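You operate a simulated robot arm through the tools that you are given. There is no shell and no other tool. Be economical: measure what you need, move in short steps, check, and stop when the job is done.

You run a simulated robot arm. Do the job below in one go: nothing can be reset, and whatever is moved stays where it is left.

JOB
Put the cover from the top of the grey table on the coiled chain there.
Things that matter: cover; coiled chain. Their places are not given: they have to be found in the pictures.

Only the result counts: the job must be done as asked and must still hold three seconds after the hand-in. Knocking over, shifting, dropping, spilling or breaking anything else fails it. Lids that push on must go on centred and level and be pressed home; caps that screw on are set level and turned clockwise until they are tight.

ROBOT AND FRAMES
A 6-joint arm with a two-finger parallel gripper, fixed in place. Base frame: the origin is at the foot of the arm, x ahead of it, y to its left, z up; the work surface is at about z = 0. Readings come in m, rad, newtons and seconds.
With the tool pointing down near the work surface it reaches from about 0.14 to 0.58 m from the base axis. Its first joint turns from -1.152 to 1.152 rad. Payload 2.1 kg.
Tool frame: the origin (TCP) lies between the finger pads and is the grasp point; the fingertips stand 0.03 m ahead of it; z points along the fingers, y is the line along which they close. The gripper opens to 0.094 m. The fingers are 0.028 m wide and 0.01 m thick; the gripper's body (0.05 by 0.096 m) begins 0.055 m behind the TCP.
Orientation is that of the tool frame in the base frame, as a unit quaternion [x, y, z, w]. With the fingers straight down and closing along the base's y, the tool's x points along the base's -x, its y along +y and its z along -z.

CONTROLS
- The arm moves only by the tool jog_arm. Its argument "increments" is a list of rows, each a list of 3 entries, a list of its own where there are three numbers: the finger opening in m, from 0 to 0.094, then the shift along the tool's x, y, z in m, then the turn, a rotation vector about the tool's x, y, z in rad. In form: [[fingers, [x, y, z], [wx, wy, wz]], ...]. A call has 1 to 10 rows; each row shifts and turns the commanded pose from where the row before left it, along the tool's axes as they then stand. Each row takes 0.2 s and may step no farther than 0.05 m and 0.15 rad from the row before; otherwise, or with a gripper value out of range, the whole call is refused. Where a pose cannot be reached the arm comes as near as it can. A force on the tool above 40 N (or 10 N above the force at the start of the call, whichever is more), or a blocked arm, ends the call early, and 0.2 s more pass. Each finger travels about 0.072 m/s and halts on what it meets, pressing with about 35 N; the grip force reading is that of the motor and also rises with nothing between the fingers. The clock runs only during rows and for 0.2 s after the last one: add rows that do not move to give the fingers time. The reply holds the time, the measured pose of the TCP, the force on the tool along the base axes, the opening and the grip force, in the units named above and with some noise, and new pictures: "pictures" is both (left out), scene, wrist or none.
- Cameras (640 x 400 px; columns grow to the right, rows downward): "scene" is fixed at [0.0806, -0.4086, 0.4765]; the picture's right is [0.42, -0.91, 0.00], its down [-0.51, -0.23, -0.82] and it looks along [0.75, 0.34, -0.57] (base axes); focal length 260 px, centre (320, 200). "wrist" rides on the gripper at [-0.037, 0, -0.058] in the tool frame; the picture's right is [0.00, -1.00, 0.00], its down [0.97, 0.00, -0.24] and it looks along [0.24, 0.00, 0.97] (tool axes); focal length 218 px, centre (320, 200).
- locate(camera, pixels): for up to 12 pixels [column, row] of the newest picture of that camera ("zoom" is the newest enlarged one), the place [x, y, z] in the base frame of the surface seen there, good to about 0.003 m, but the place of the scene camera against the robot may be out by one fixed shift of up to 0.012 m in any direction. No time passes.
- enlarge(camera, box): a new picture of the part [left, top, right, bottom] of that camera's present view, enlarged. No time passes.
- close_job(): hands the job in; it is judged then, once.

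Go step by step. Measure first, check grasps and placings, and put right what went wrong. The budget is 60 turns and 120 pictures, counting those below and the enlarged ones. Unless the task says otherwise, let go and move clear before handing in, and close with one line.

The tools are called after "Request:" by a JSON object that holds its "name" and its "arguments". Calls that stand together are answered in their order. jog_arm: Moves the arm, as the interface text tells. Its arguments: {"type":"object","properties":{"increments":{"type":"array"},"pictures":{"type":"string","enum":["both","scene","wrist","none"]}},"required":["increments"]} The other tools are called the same way: locate (camera, pixels) gives the place of the surface under pixels of a picture; enlarge (camera, box) takes an enlarged picture of a part of a camera's view; close_job () hands the job in.

At the start:

```text
time: 0.0
ee_pos: [0.3654, -0.1269, 0.3008]
tcp_rot: [-0.001, 1.0, 0.0, 0.001]
wrist_force: [0.9, 0.3, 0.4]
gripper_width: 0.0943
grip_force: 0.2
```

scene: 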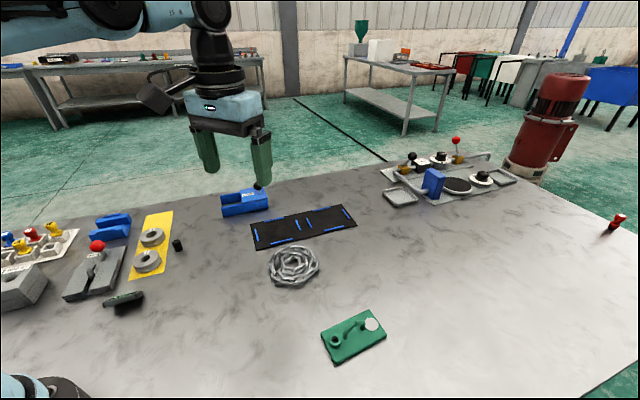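
wrist: 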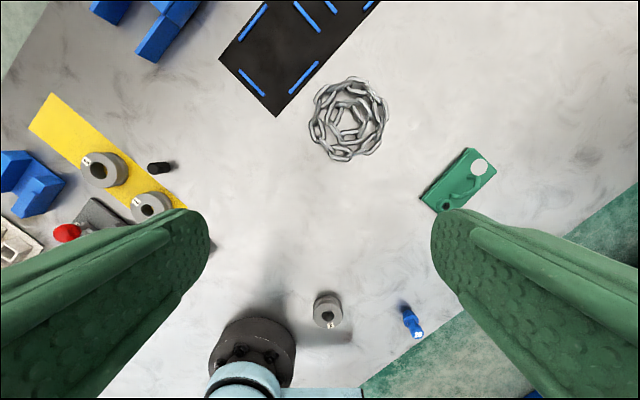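

The chain coil is at about (293,266) in the scene picture. The cover isn't obvious yet, so I'll enlarge the likely candidates.

Request:
{"name": "enlarge", "arguments": {"camera": "scene", "box": [220, 180, 400, 370]}}

Request:
{"name": "enlarge", "arguments": {"camera": "scene", "box": [0, 190, 200, 320]}}

Request:
{"name": "enlarge", "arguments": {"camera": "scene", "box": [370, 130, 530, 220]}}

Request:
{"name": "enlarge", "arguments": {"camera": "wrist", "box": [200, 0, 520, 230]}}

```text
2.11 times, centred on (310, 275) of scene
```

zoom: 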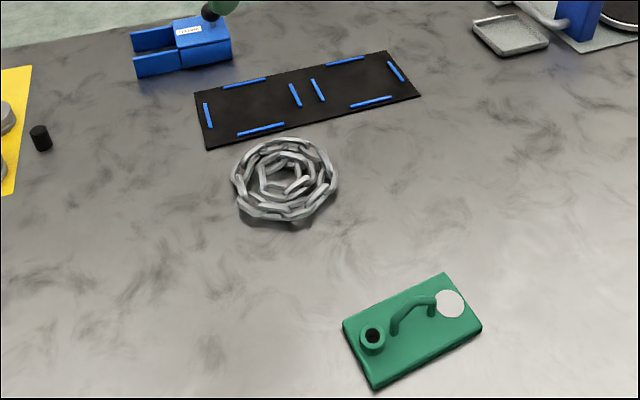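

```text
3.08 times, centred on (100, 255) of scene
```

zoom: 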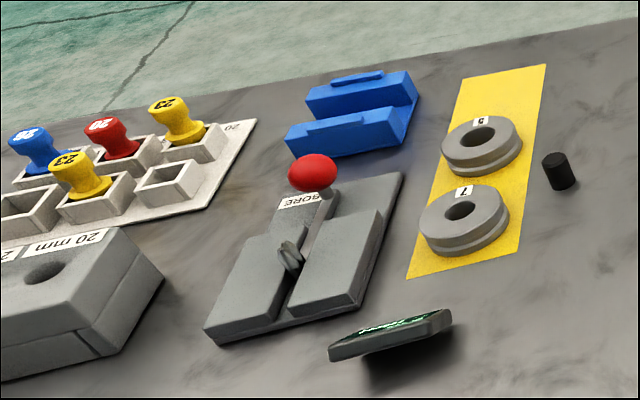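

```text
4.00 times, centred on (450, 175) of scene
```

zoom: 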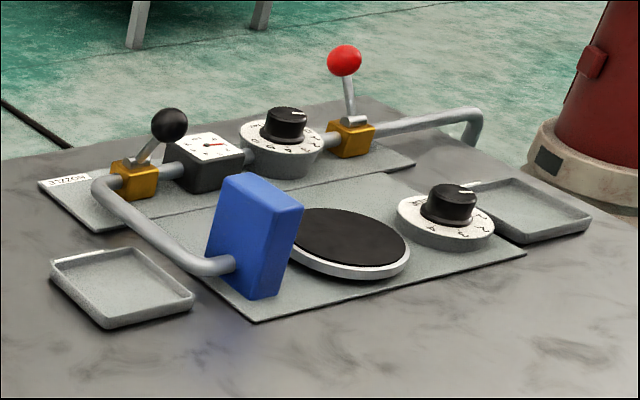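

```text
1.74 times, centred on (360, 115) of wrist
```

zoom: 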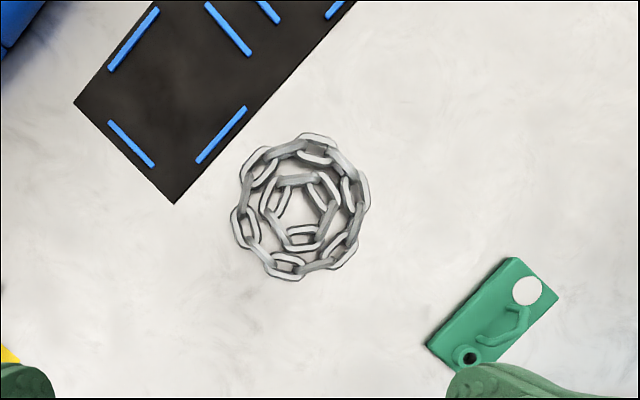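

The green plate with a handle at (353,336) in the scene looks like a cover. The slab at (123,300) is still unclear, so I'll measure the plate and chain and look closer at the slab.

Request:
{"name": "locate", "arguments": {"camera": "wrist", "pixels": [[349, 118], [349, 77], [389, 118], [349, 160], [308, 120], [420, 198], [467, 148], [496, 172], [449, 205], [479, 167], [465, 190], [350, 100]]}}

Request:
{"name": "locate", "arguments": {"camera": "scene", "pixels": [[293, 266], [320, 337], [336, 362], [386, 338], [366, 310], [335, 341], [350, 326], [371, 324], [123, 300], [104, 306], [140, 294], [358, 344]]}}

Request:
{"name": "enlarge", "arguments": {"camera": "scene", "box": [90, 275, 160, 320]}}

Request:
{"name": "enlarge", "arguments": {"camera": "scene", "box": [305, 295, 400, 370]}}

```text
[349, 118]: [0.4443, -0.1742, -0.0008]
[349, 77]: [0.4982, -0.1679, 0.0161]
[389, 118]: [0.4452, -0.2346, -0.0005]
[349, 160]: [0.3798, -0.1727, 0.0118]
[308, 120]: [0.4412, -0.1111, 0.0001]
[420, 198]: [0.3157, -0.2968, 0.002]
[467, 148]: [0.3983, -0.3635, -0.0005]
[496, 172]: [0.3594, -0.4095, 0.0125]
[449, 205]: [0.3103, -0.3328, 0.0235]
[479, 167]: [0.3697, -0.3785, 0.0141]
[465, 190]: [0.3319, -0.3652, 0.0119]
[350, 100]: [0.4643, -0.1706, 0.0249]
```

```text
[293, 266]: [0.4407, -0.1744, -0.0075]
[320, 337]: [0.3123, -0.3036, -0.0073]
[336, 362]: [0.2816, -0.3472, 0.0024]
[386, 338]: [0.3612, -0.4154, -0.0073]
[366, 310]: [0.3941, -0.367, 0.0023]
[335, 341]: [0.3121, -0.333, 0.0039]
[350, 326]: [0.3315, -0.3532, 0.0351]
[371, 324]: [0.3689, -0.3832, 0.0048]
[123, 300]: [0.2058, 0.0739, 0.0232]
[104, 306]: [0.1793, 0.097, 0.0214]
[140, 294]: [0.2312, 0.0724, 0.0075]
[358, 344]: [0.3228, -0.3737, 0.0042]
```

```text
8.89 times, centred on (125, 298) of scene
```

zoom: 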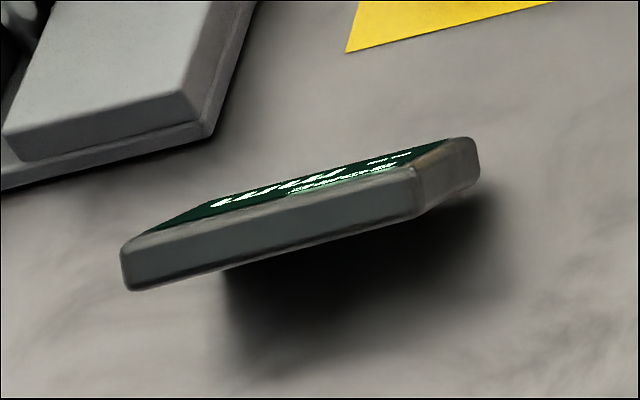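

```text
5.33 times, centred on (352, 332) of scene
```

zoom: 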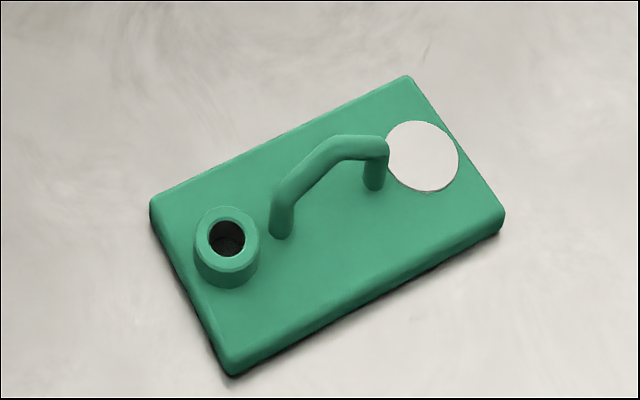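

The slab at (123,300) is a tilted display panel, so the green plate is the cover. It is about 0.10 x 0.06 m, centred near (0.34,-0.36), with its handle along the long axis. I'll move above it and turn to grip across the handle.

Request:
{"name": "jog_arm", "arguments": {"increments": [[0.094, [0.005, -0.04, 0.02], [0, 0, 0]], [0.094, [0.005, -0.04, 0.02], [0, 0, 0]], [0.094, [0.005, -0.04, 0.02], [0, 0, 0]], [0.094, [0.005, -0.04, 0.02], [0, 0, 0]], [0.094, [0.005, -0.04, 0.02], [0, 0, 0]], [0.08, [0.004, -0.04, 0.02], [0, 0, 0]], [0.06, [0, 0, 0], [0, 0, 0.15]], [0.06, [0, 0, 0], [0, 0, 0.15]], [0.06, [0, 0, 0], [0, 0, 0.15]], [0.06, [0, 0, 0], [0, 0, 0.15]]]}}

```text
time: 2.2
ee_pos: [0.3365, -0.367, 0.181]
tcp_rot: [0.296, 0.955, 0.0, 0.001]
wrist_force: [-0.3, 0.6, -0.3]
gripper_width: 0.0602
grip_force: 0.0
```

scene: 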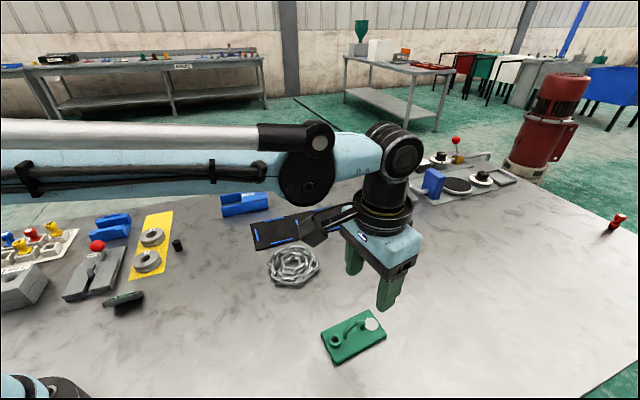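
wrist: 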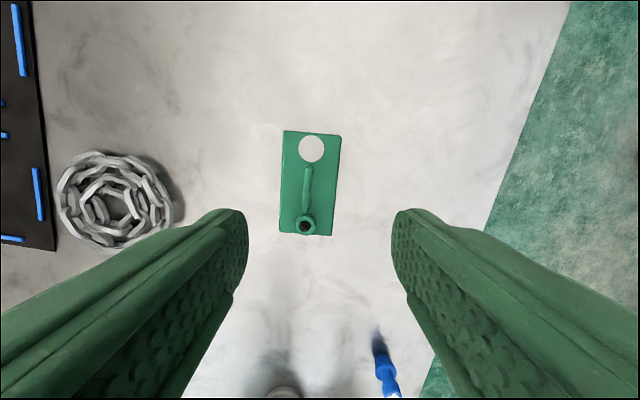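

The plate shows well in the wrist view, with corners at (284,131), (340,137), (331,236) and (280,231). I'll measure the handle and corners.

Request:
{"name": "locate", "arguments": {"camera": "wrist", "pixels": [[286, 134], [338, 138], [329, 234], [282, 229], [307, 170], [307, 180], [307, 190], [306, 200], [305, 210], [305, 220], [311, 149], [322, 190]]}}

Request:
{"name": "enlarge", "arguments": {"camera": "wrist", "box": [250, 115, 370, 245]}}

Request:
{"name": "locate", "arguments": {"camera": "wrist", "pixels": [[58, 202], [172, 202], [115, 153], [115, 250], [80, 165], [160, 235], [75, 235], [158, 170], [105, 160], [165, 195], [65, 210], [110, 240]]}}

```text
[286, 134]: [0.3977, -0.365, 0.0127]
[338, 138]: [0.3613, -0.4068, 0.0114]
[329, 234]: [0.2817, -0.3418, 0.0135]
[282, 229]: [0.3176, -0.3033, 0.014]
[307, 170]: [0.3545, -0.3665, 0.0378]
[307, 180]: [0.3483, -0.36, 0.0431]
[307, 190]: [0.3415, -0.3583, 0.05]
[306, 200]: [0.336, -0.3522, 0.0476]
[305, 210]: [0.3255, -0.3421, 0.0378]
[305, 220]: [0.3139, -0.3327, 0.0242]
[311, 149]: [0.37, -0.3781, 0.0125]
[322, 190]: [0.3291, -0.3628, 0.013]
```

```text
3.08 times, centred on (310, 180) of wrist
```

zoom: 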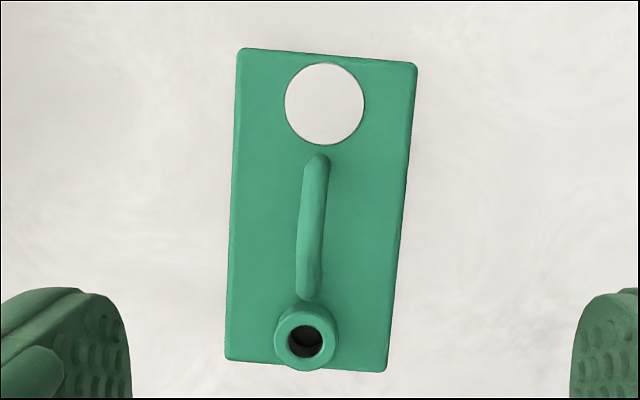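

```text
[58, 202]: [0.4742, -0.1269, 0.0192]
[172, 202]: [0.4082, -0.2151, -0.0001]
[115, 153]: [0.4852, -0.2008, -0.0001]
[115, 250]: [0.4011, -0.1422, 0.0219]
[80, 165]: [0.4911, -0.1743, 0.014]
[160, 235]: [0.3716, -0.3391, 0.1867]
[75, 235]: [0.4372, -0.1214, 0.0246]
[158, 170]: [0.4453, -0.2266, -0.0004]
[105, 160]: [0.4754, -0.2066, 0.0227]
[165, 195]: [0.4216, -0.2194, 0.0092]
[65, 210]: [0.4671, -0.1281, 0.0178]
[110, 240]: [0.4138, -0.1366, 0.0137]
```

The handle's top is near (0.340,-0.3555,0.049), and the plate axis is at -38.4°. I'll turn 0.07 rad more, centre over the handle and lower to TCP z = 0.047, which leaves the fingertips just above the plate.

Request:
{"name": "jog_arm", "arguments": {"increments": [[0.06, [0, 0, 0], [0, 0, 0.07]], [0.06, [0.0044, 0.0112, 0.02], [0, 0, 0]], [0.06, [0, 0, 0.04], [0, 0, 0]], [0.06, [0, 0, 0.04], [0, 0, 0]], [0.06, [0, 0, 0.02], [0, 0, 0]], [0.06, [0, 0, 0.013], [0, 0, 0]], [0.06, [0, 0, 0], [0, 0, 0]]]}}

```text
time: 3.8
ee_pos: [0.3388, -0.3558, 0.0485]
tcp_rot: [0.329, 0.944, 0.0, 0.001]
wrist_force: [0.5, 0.5, 0.0]
gripper_width: 0.0604
grip_force: 0.1
```

scene: 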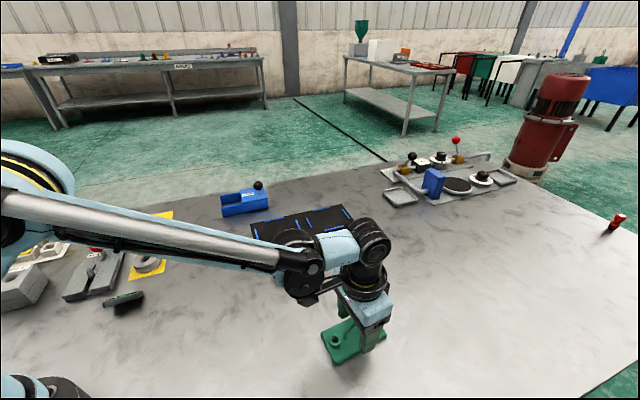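
wrist: 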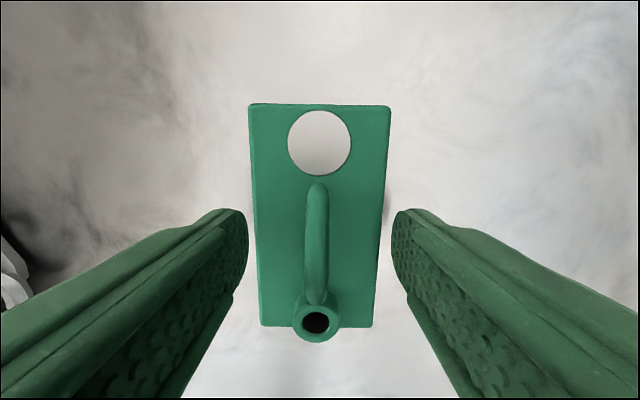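

The handle sits between the fingers. I'll check where the bar is lengthwise before gripping.

Request:
{"name": "locate", "arguments": {"camera": "wrist", "pixels": [[317, 188], [317, 200], [317, 212], [317, 225], [317, 240], [317, 255], [316, 270], [316, 285], [315, 297], [316, 310], [318, 335]]}}

```text
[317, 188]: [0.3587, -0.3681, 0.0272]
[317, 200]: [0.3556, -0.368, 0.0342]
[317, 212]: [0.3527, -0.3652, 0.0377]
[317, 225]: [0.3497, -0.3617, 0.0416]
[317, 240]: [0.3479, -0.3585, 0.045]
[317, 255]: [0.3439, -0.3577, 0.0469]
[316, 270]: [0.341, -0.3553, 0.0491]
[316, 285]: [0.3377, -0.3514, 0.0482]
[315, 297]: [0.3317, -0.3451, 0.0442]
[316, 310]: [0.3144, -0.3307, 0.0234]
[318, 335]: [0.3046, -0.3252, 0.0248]
```

The TCP sits at the bar's middle, where the bar peaks near (0.341,-0.355,0.049). I'll lower 1.5 mm and close.

Request:
{"name": "jog_arm", "arguments": {"increments": [[0.06, [-0.001, 0, 0.0015], [0, 0, 0]], [0.035, [0, 0, 0], [0, 0, 0]], [0.02, [0, 0, 0], [0, 0, 0]], [0.0, [0, 0, 0], [0, 0, 0]], [0.0, [0, 0, 0], [0, 0, 0]], [0.0, [0, 0, 0], [0, 0, 0]]]}}

```text
time: 5.2
ee_pos: [0.3395, -0.3556, 0.0465]
tcp_rot: [0.328, 0.945, 0.001, 0.0]
wrist_force: [-3.9, 4.9, 19.6]
gripper_width: 0.0078
grip_force: 34.9
```

scene: 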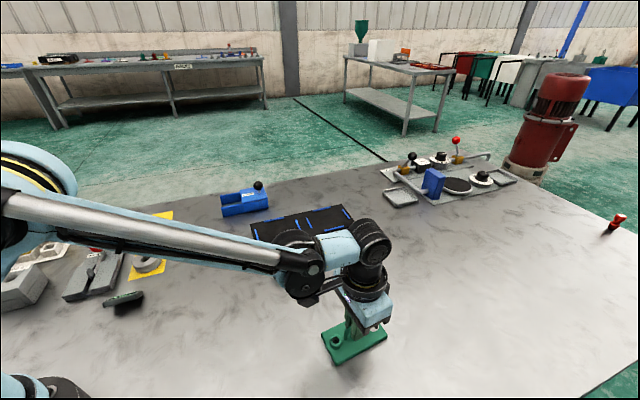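
wrist: 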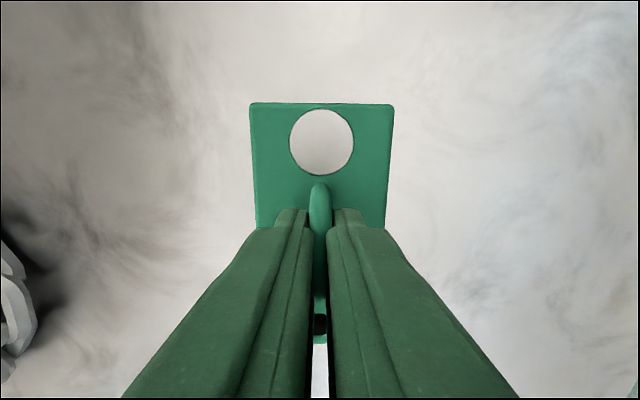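

The handle is gripped at 7.8 mm opening. I'll lift straight up.

Request:
{"name": "jog_arm", "arguments": {"increments": [[0.0, [0, 0, -0.01], [0, 0, 0]], [0.0, [0, 0, -0.02], [0, 0, 0]], [0.0, [0, 0, -0.04], [0, 0, 0]], [0.0, [0, 0, -0.04], [0, 0, 0]], [0.0, [0, 0, -0.02], [0, 0, 0]], [0.0, [0, 0, 0], [0, 0, 0]]]}}

```text
time: 6.6
ee_pos: [0.3382, -0.3571, 0.1802]
tcp_rot: [0.328, 0.945, 0.001, 0.002]
wrist_force: [-0.1, 0.7, -2.1]
gripper_width: 0.0076
grip_force: 35.3
```

scene: 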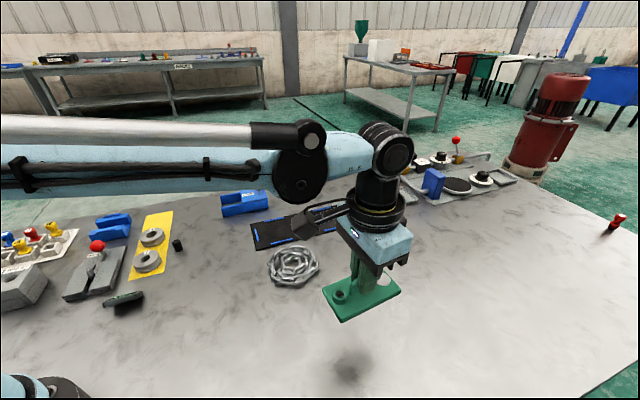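
wrist: 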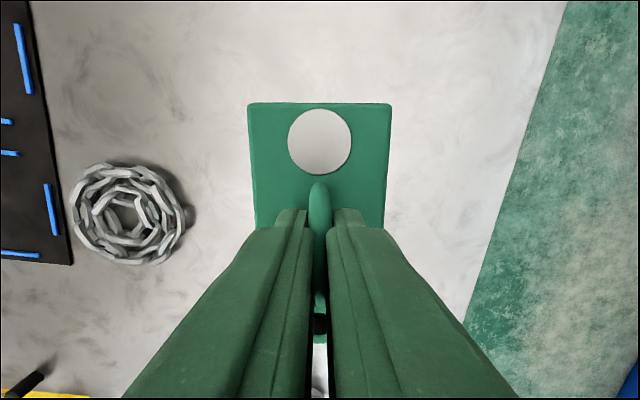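

The cover is lifted level. I'll refine the chain centre with the rim points in the wrist view.

Request:
{"name": "locate", "arguments": {"camera": "wrist", "pixels": [[72, 212], [84, 180], [108, 167], [140, 170], [168, 182], [180, 212], [174, 240], [150, 260], [118, 258], [90, 243], [126, 214], [100, 212]]}}

Request:
{"name": "enlarge", "arguments": {"camera": "wrist", "box": [50, 145, 210, 280]}}

```text
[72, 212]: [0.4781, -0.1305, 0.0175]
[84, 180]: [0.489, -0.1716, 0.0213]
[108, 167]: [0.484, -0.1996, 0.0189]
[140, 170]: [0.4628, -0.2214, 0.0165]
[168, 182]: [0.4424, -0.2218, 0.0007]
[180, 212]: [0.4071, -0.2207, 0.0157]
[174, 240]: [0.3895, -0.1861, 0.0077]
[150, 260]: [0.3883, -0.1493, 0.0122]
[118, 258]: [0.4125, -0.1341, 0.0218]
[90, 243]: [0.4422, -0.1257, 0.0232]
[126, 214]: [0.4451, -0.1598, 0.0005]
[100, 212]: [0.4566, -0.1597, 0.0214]
```

```text
2.96 times, centred on (130, 212) of wrist
```

zoom: 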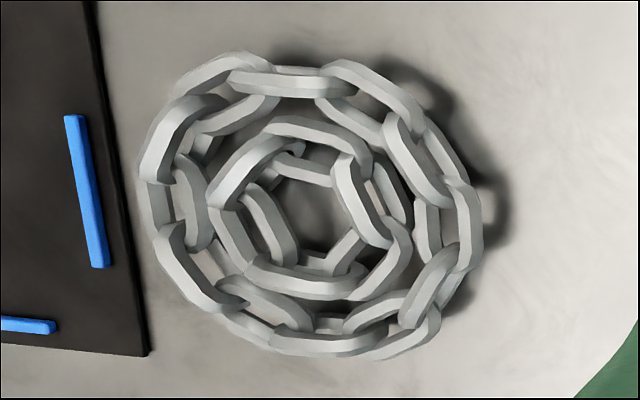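

The chain centre is about (0.440,-0.173) with its top near z = 0.025. I'll carry the cover over at height, then lower it to just above.

Request:
{"name": "jog_arm", "arguments": {"increments": [[0.0, [0.0068, 0.0415, 0], [0, 0, 0]], [0.0, [0.0068, 0.0415, 0], [0, 0, 0]], [0.0, [0.0068, 0.0415, 0], [0, 0, 0]], [0.0, [0.0068, 0.0415, 0], [0, 0, 0]], [0.0, [0.0068, 0.0415, 0], [0, 0, 0]], [0.0, [0, 0, 0], [0, 0, 0]], [0.0, [0, 0, 0.04], [0, 0, 0]], [0.0, [0, 0, 0.03], [0, 0, 0]], [0.0, [0, 0, 0.02], [0, 0, 0]], [0.0, [0, 0, 0], [0, 0, 0]]]}}

```text
time: 8.8
ee_pos: [0.4404, -0.1723, 0.0859]
tcp_rot: [0.328, 0.945, -0.001, 0.002]
wrist_force: [0.5, -0.4, -3.6]
gripper_width: 0.0079
grip_force: 35.5
```

scene: 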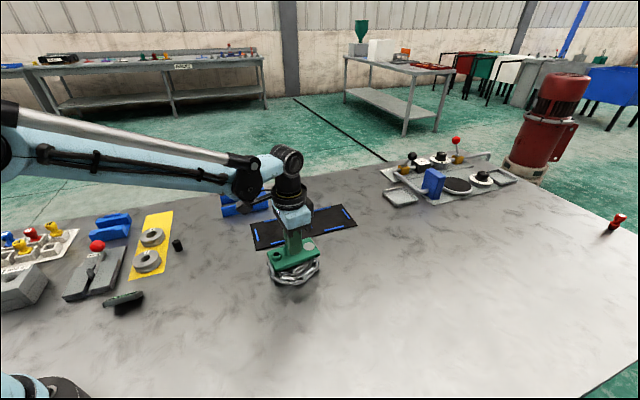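
wrist: 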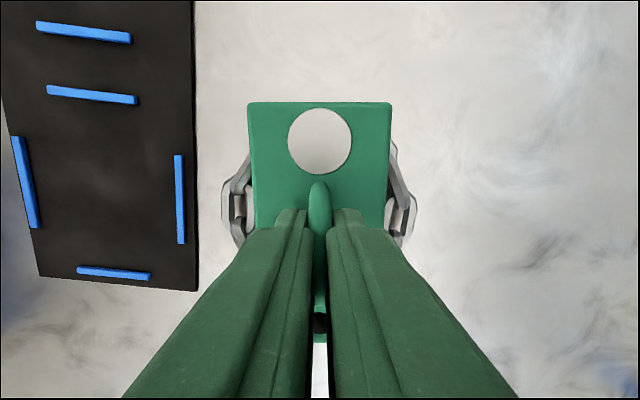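

The chain peeks out evenly on both sides of the cover, at columns 222 and 415 around 320. I'll lower in small steps until contact.

Request:
{"name": "jog_arm", "arguments": {"increments": [[0.0, [0, 0, 0.005], [0, 0, 0]], [0.0, [0, 0, 0.003], [0, 0, 0]], [0.0, [0, 0, 0.002], [0, 0, 0]], [0.0, [0, 0, 0.002], [0, 0, 0]], [0.0, [0, 0, 0], [0, 0, 0]]], "pictures": "none"}}

```text
time: 10.0
ee_pos: [0.4412, -0.171, 0.0759]
tcp_rot: [0.328, 0.945, 0.001, 0.001]
wrist_force: [0.5, -0.3, -2.9]
gripper_width: 0.0079
grip_force: 34.6
```

There is no contact yet, so I'll keep lowering in 1.5 mm steps.

Request:
{"name": "jog_arm", "arguments": {"increments": [[0.0, [0, 0, 0.0015], [0, 0, 0]], [0.0, [0, 0, 0.0015], [0, 0, 0]], [0.0, [0, 0, 0.001], [0, 0, 0]], [0.0, [0, 0, 0], [0, 0, 0]]]}}

```text
time: 11.0
ee_pos: [0.4417, -0.1709, 0.0718]
tcp_rot: [0.328, 0.945, 0.002, 0.002]
wrist_force: [2.5, 5.7, 30.5]
gripper_width: 0.0078
grip_force: 35.0
```

scene: 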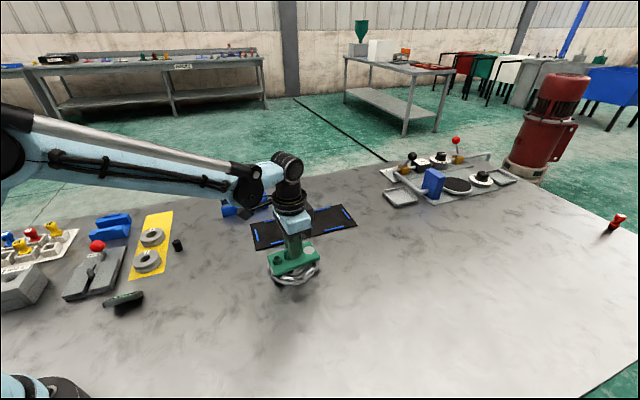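
wrist: 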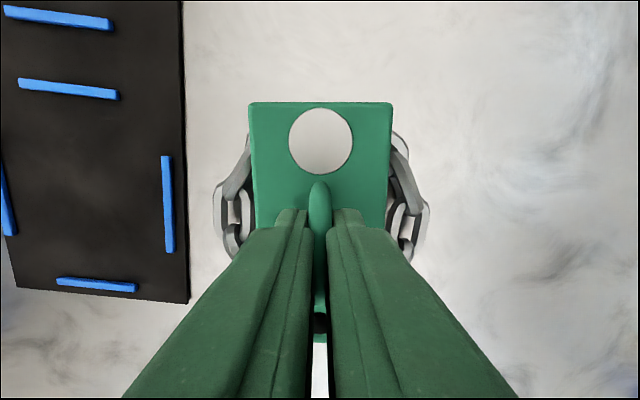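

Contact is made at 30 N with z = 0.0718, as expected. I'll ease off slightly, open evenly and rise clear.

Request:
{"name": "jog_arm", "arguments": {"increments": [[0.0, [0, 0, -0.0007], [0, 0, 0]], [0.02, [0, 0, 0], [0, 0, 0]], [0.04, [0, 0, 0], [0, 0, 0]], [0.05, [0, 0, 0], [0, 0, 0]], [0.05, [0, 0, 0], [0, 0, 0]], [0.05, [0, 0, -0.02], [0, 0, 0]], [0.05, [0, 0, -0.04], [0, 0, 0]], [0.05, [0, 0, -0.04], [0, 0, 0]], [0.05, [0, 0, -0.02], [0, 0, 0]]]}}

```text
time: 13.0
ee_pos: [0.4418, -0.1717, 0.1921]
tcp_rot: [0.328, 0.945, 0.001, 0.001]
wrist_force: [-0.3, -0.5, 0.3]
gripper_width: 0.05
grip_force: 0.0
```

scene: 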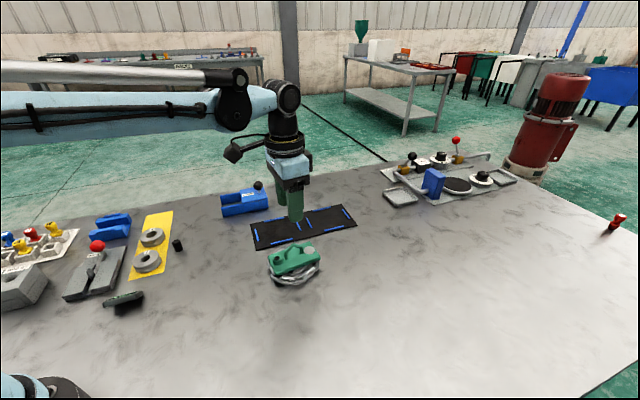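
wrist: 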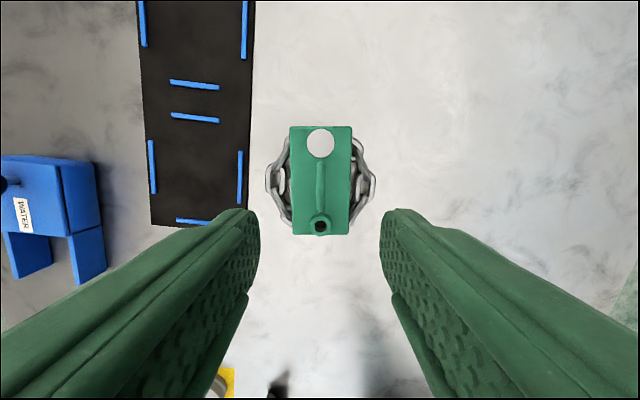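

The cover stays on the chain after release. I'll check that it is level and centred.

Request:
{"name": "locate", "arguments": {"camera": "wrist", "pixels": [[293, 130], [348, 130], [345, 230], [296, 230], [268, 180], [373, 184]]}}

Request:
{"name": "enlarge", "arguments": {"camera": "scene", "box": [250, 230, 340, 300]}}

```text
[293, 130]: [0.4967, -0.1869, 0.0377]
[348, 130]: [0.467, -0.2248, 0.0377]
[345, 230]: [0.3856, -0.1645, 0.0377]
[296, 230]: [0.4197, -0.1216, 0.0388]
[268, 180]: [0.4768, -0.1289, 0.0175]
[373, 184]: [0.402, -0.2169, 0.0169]
```

```text
5.71 times, centred on (295, 265) of scene
```

zoom: 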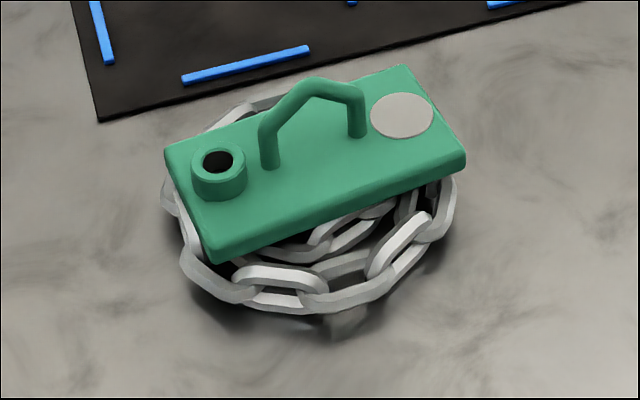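

The cover rests level, with all four corners at z ≈ 0.038. It is centred at about (0.442,-0.174) on the chain, and the hand is clear, so I'm handing in.

Request:
{"name": "close_job", "arguments": {}}

```text
The job is handed in.
```

The green handled plate, which I took to be the cover, lies level and centred on the coiled chain; the arm touched nothing else and is clear.
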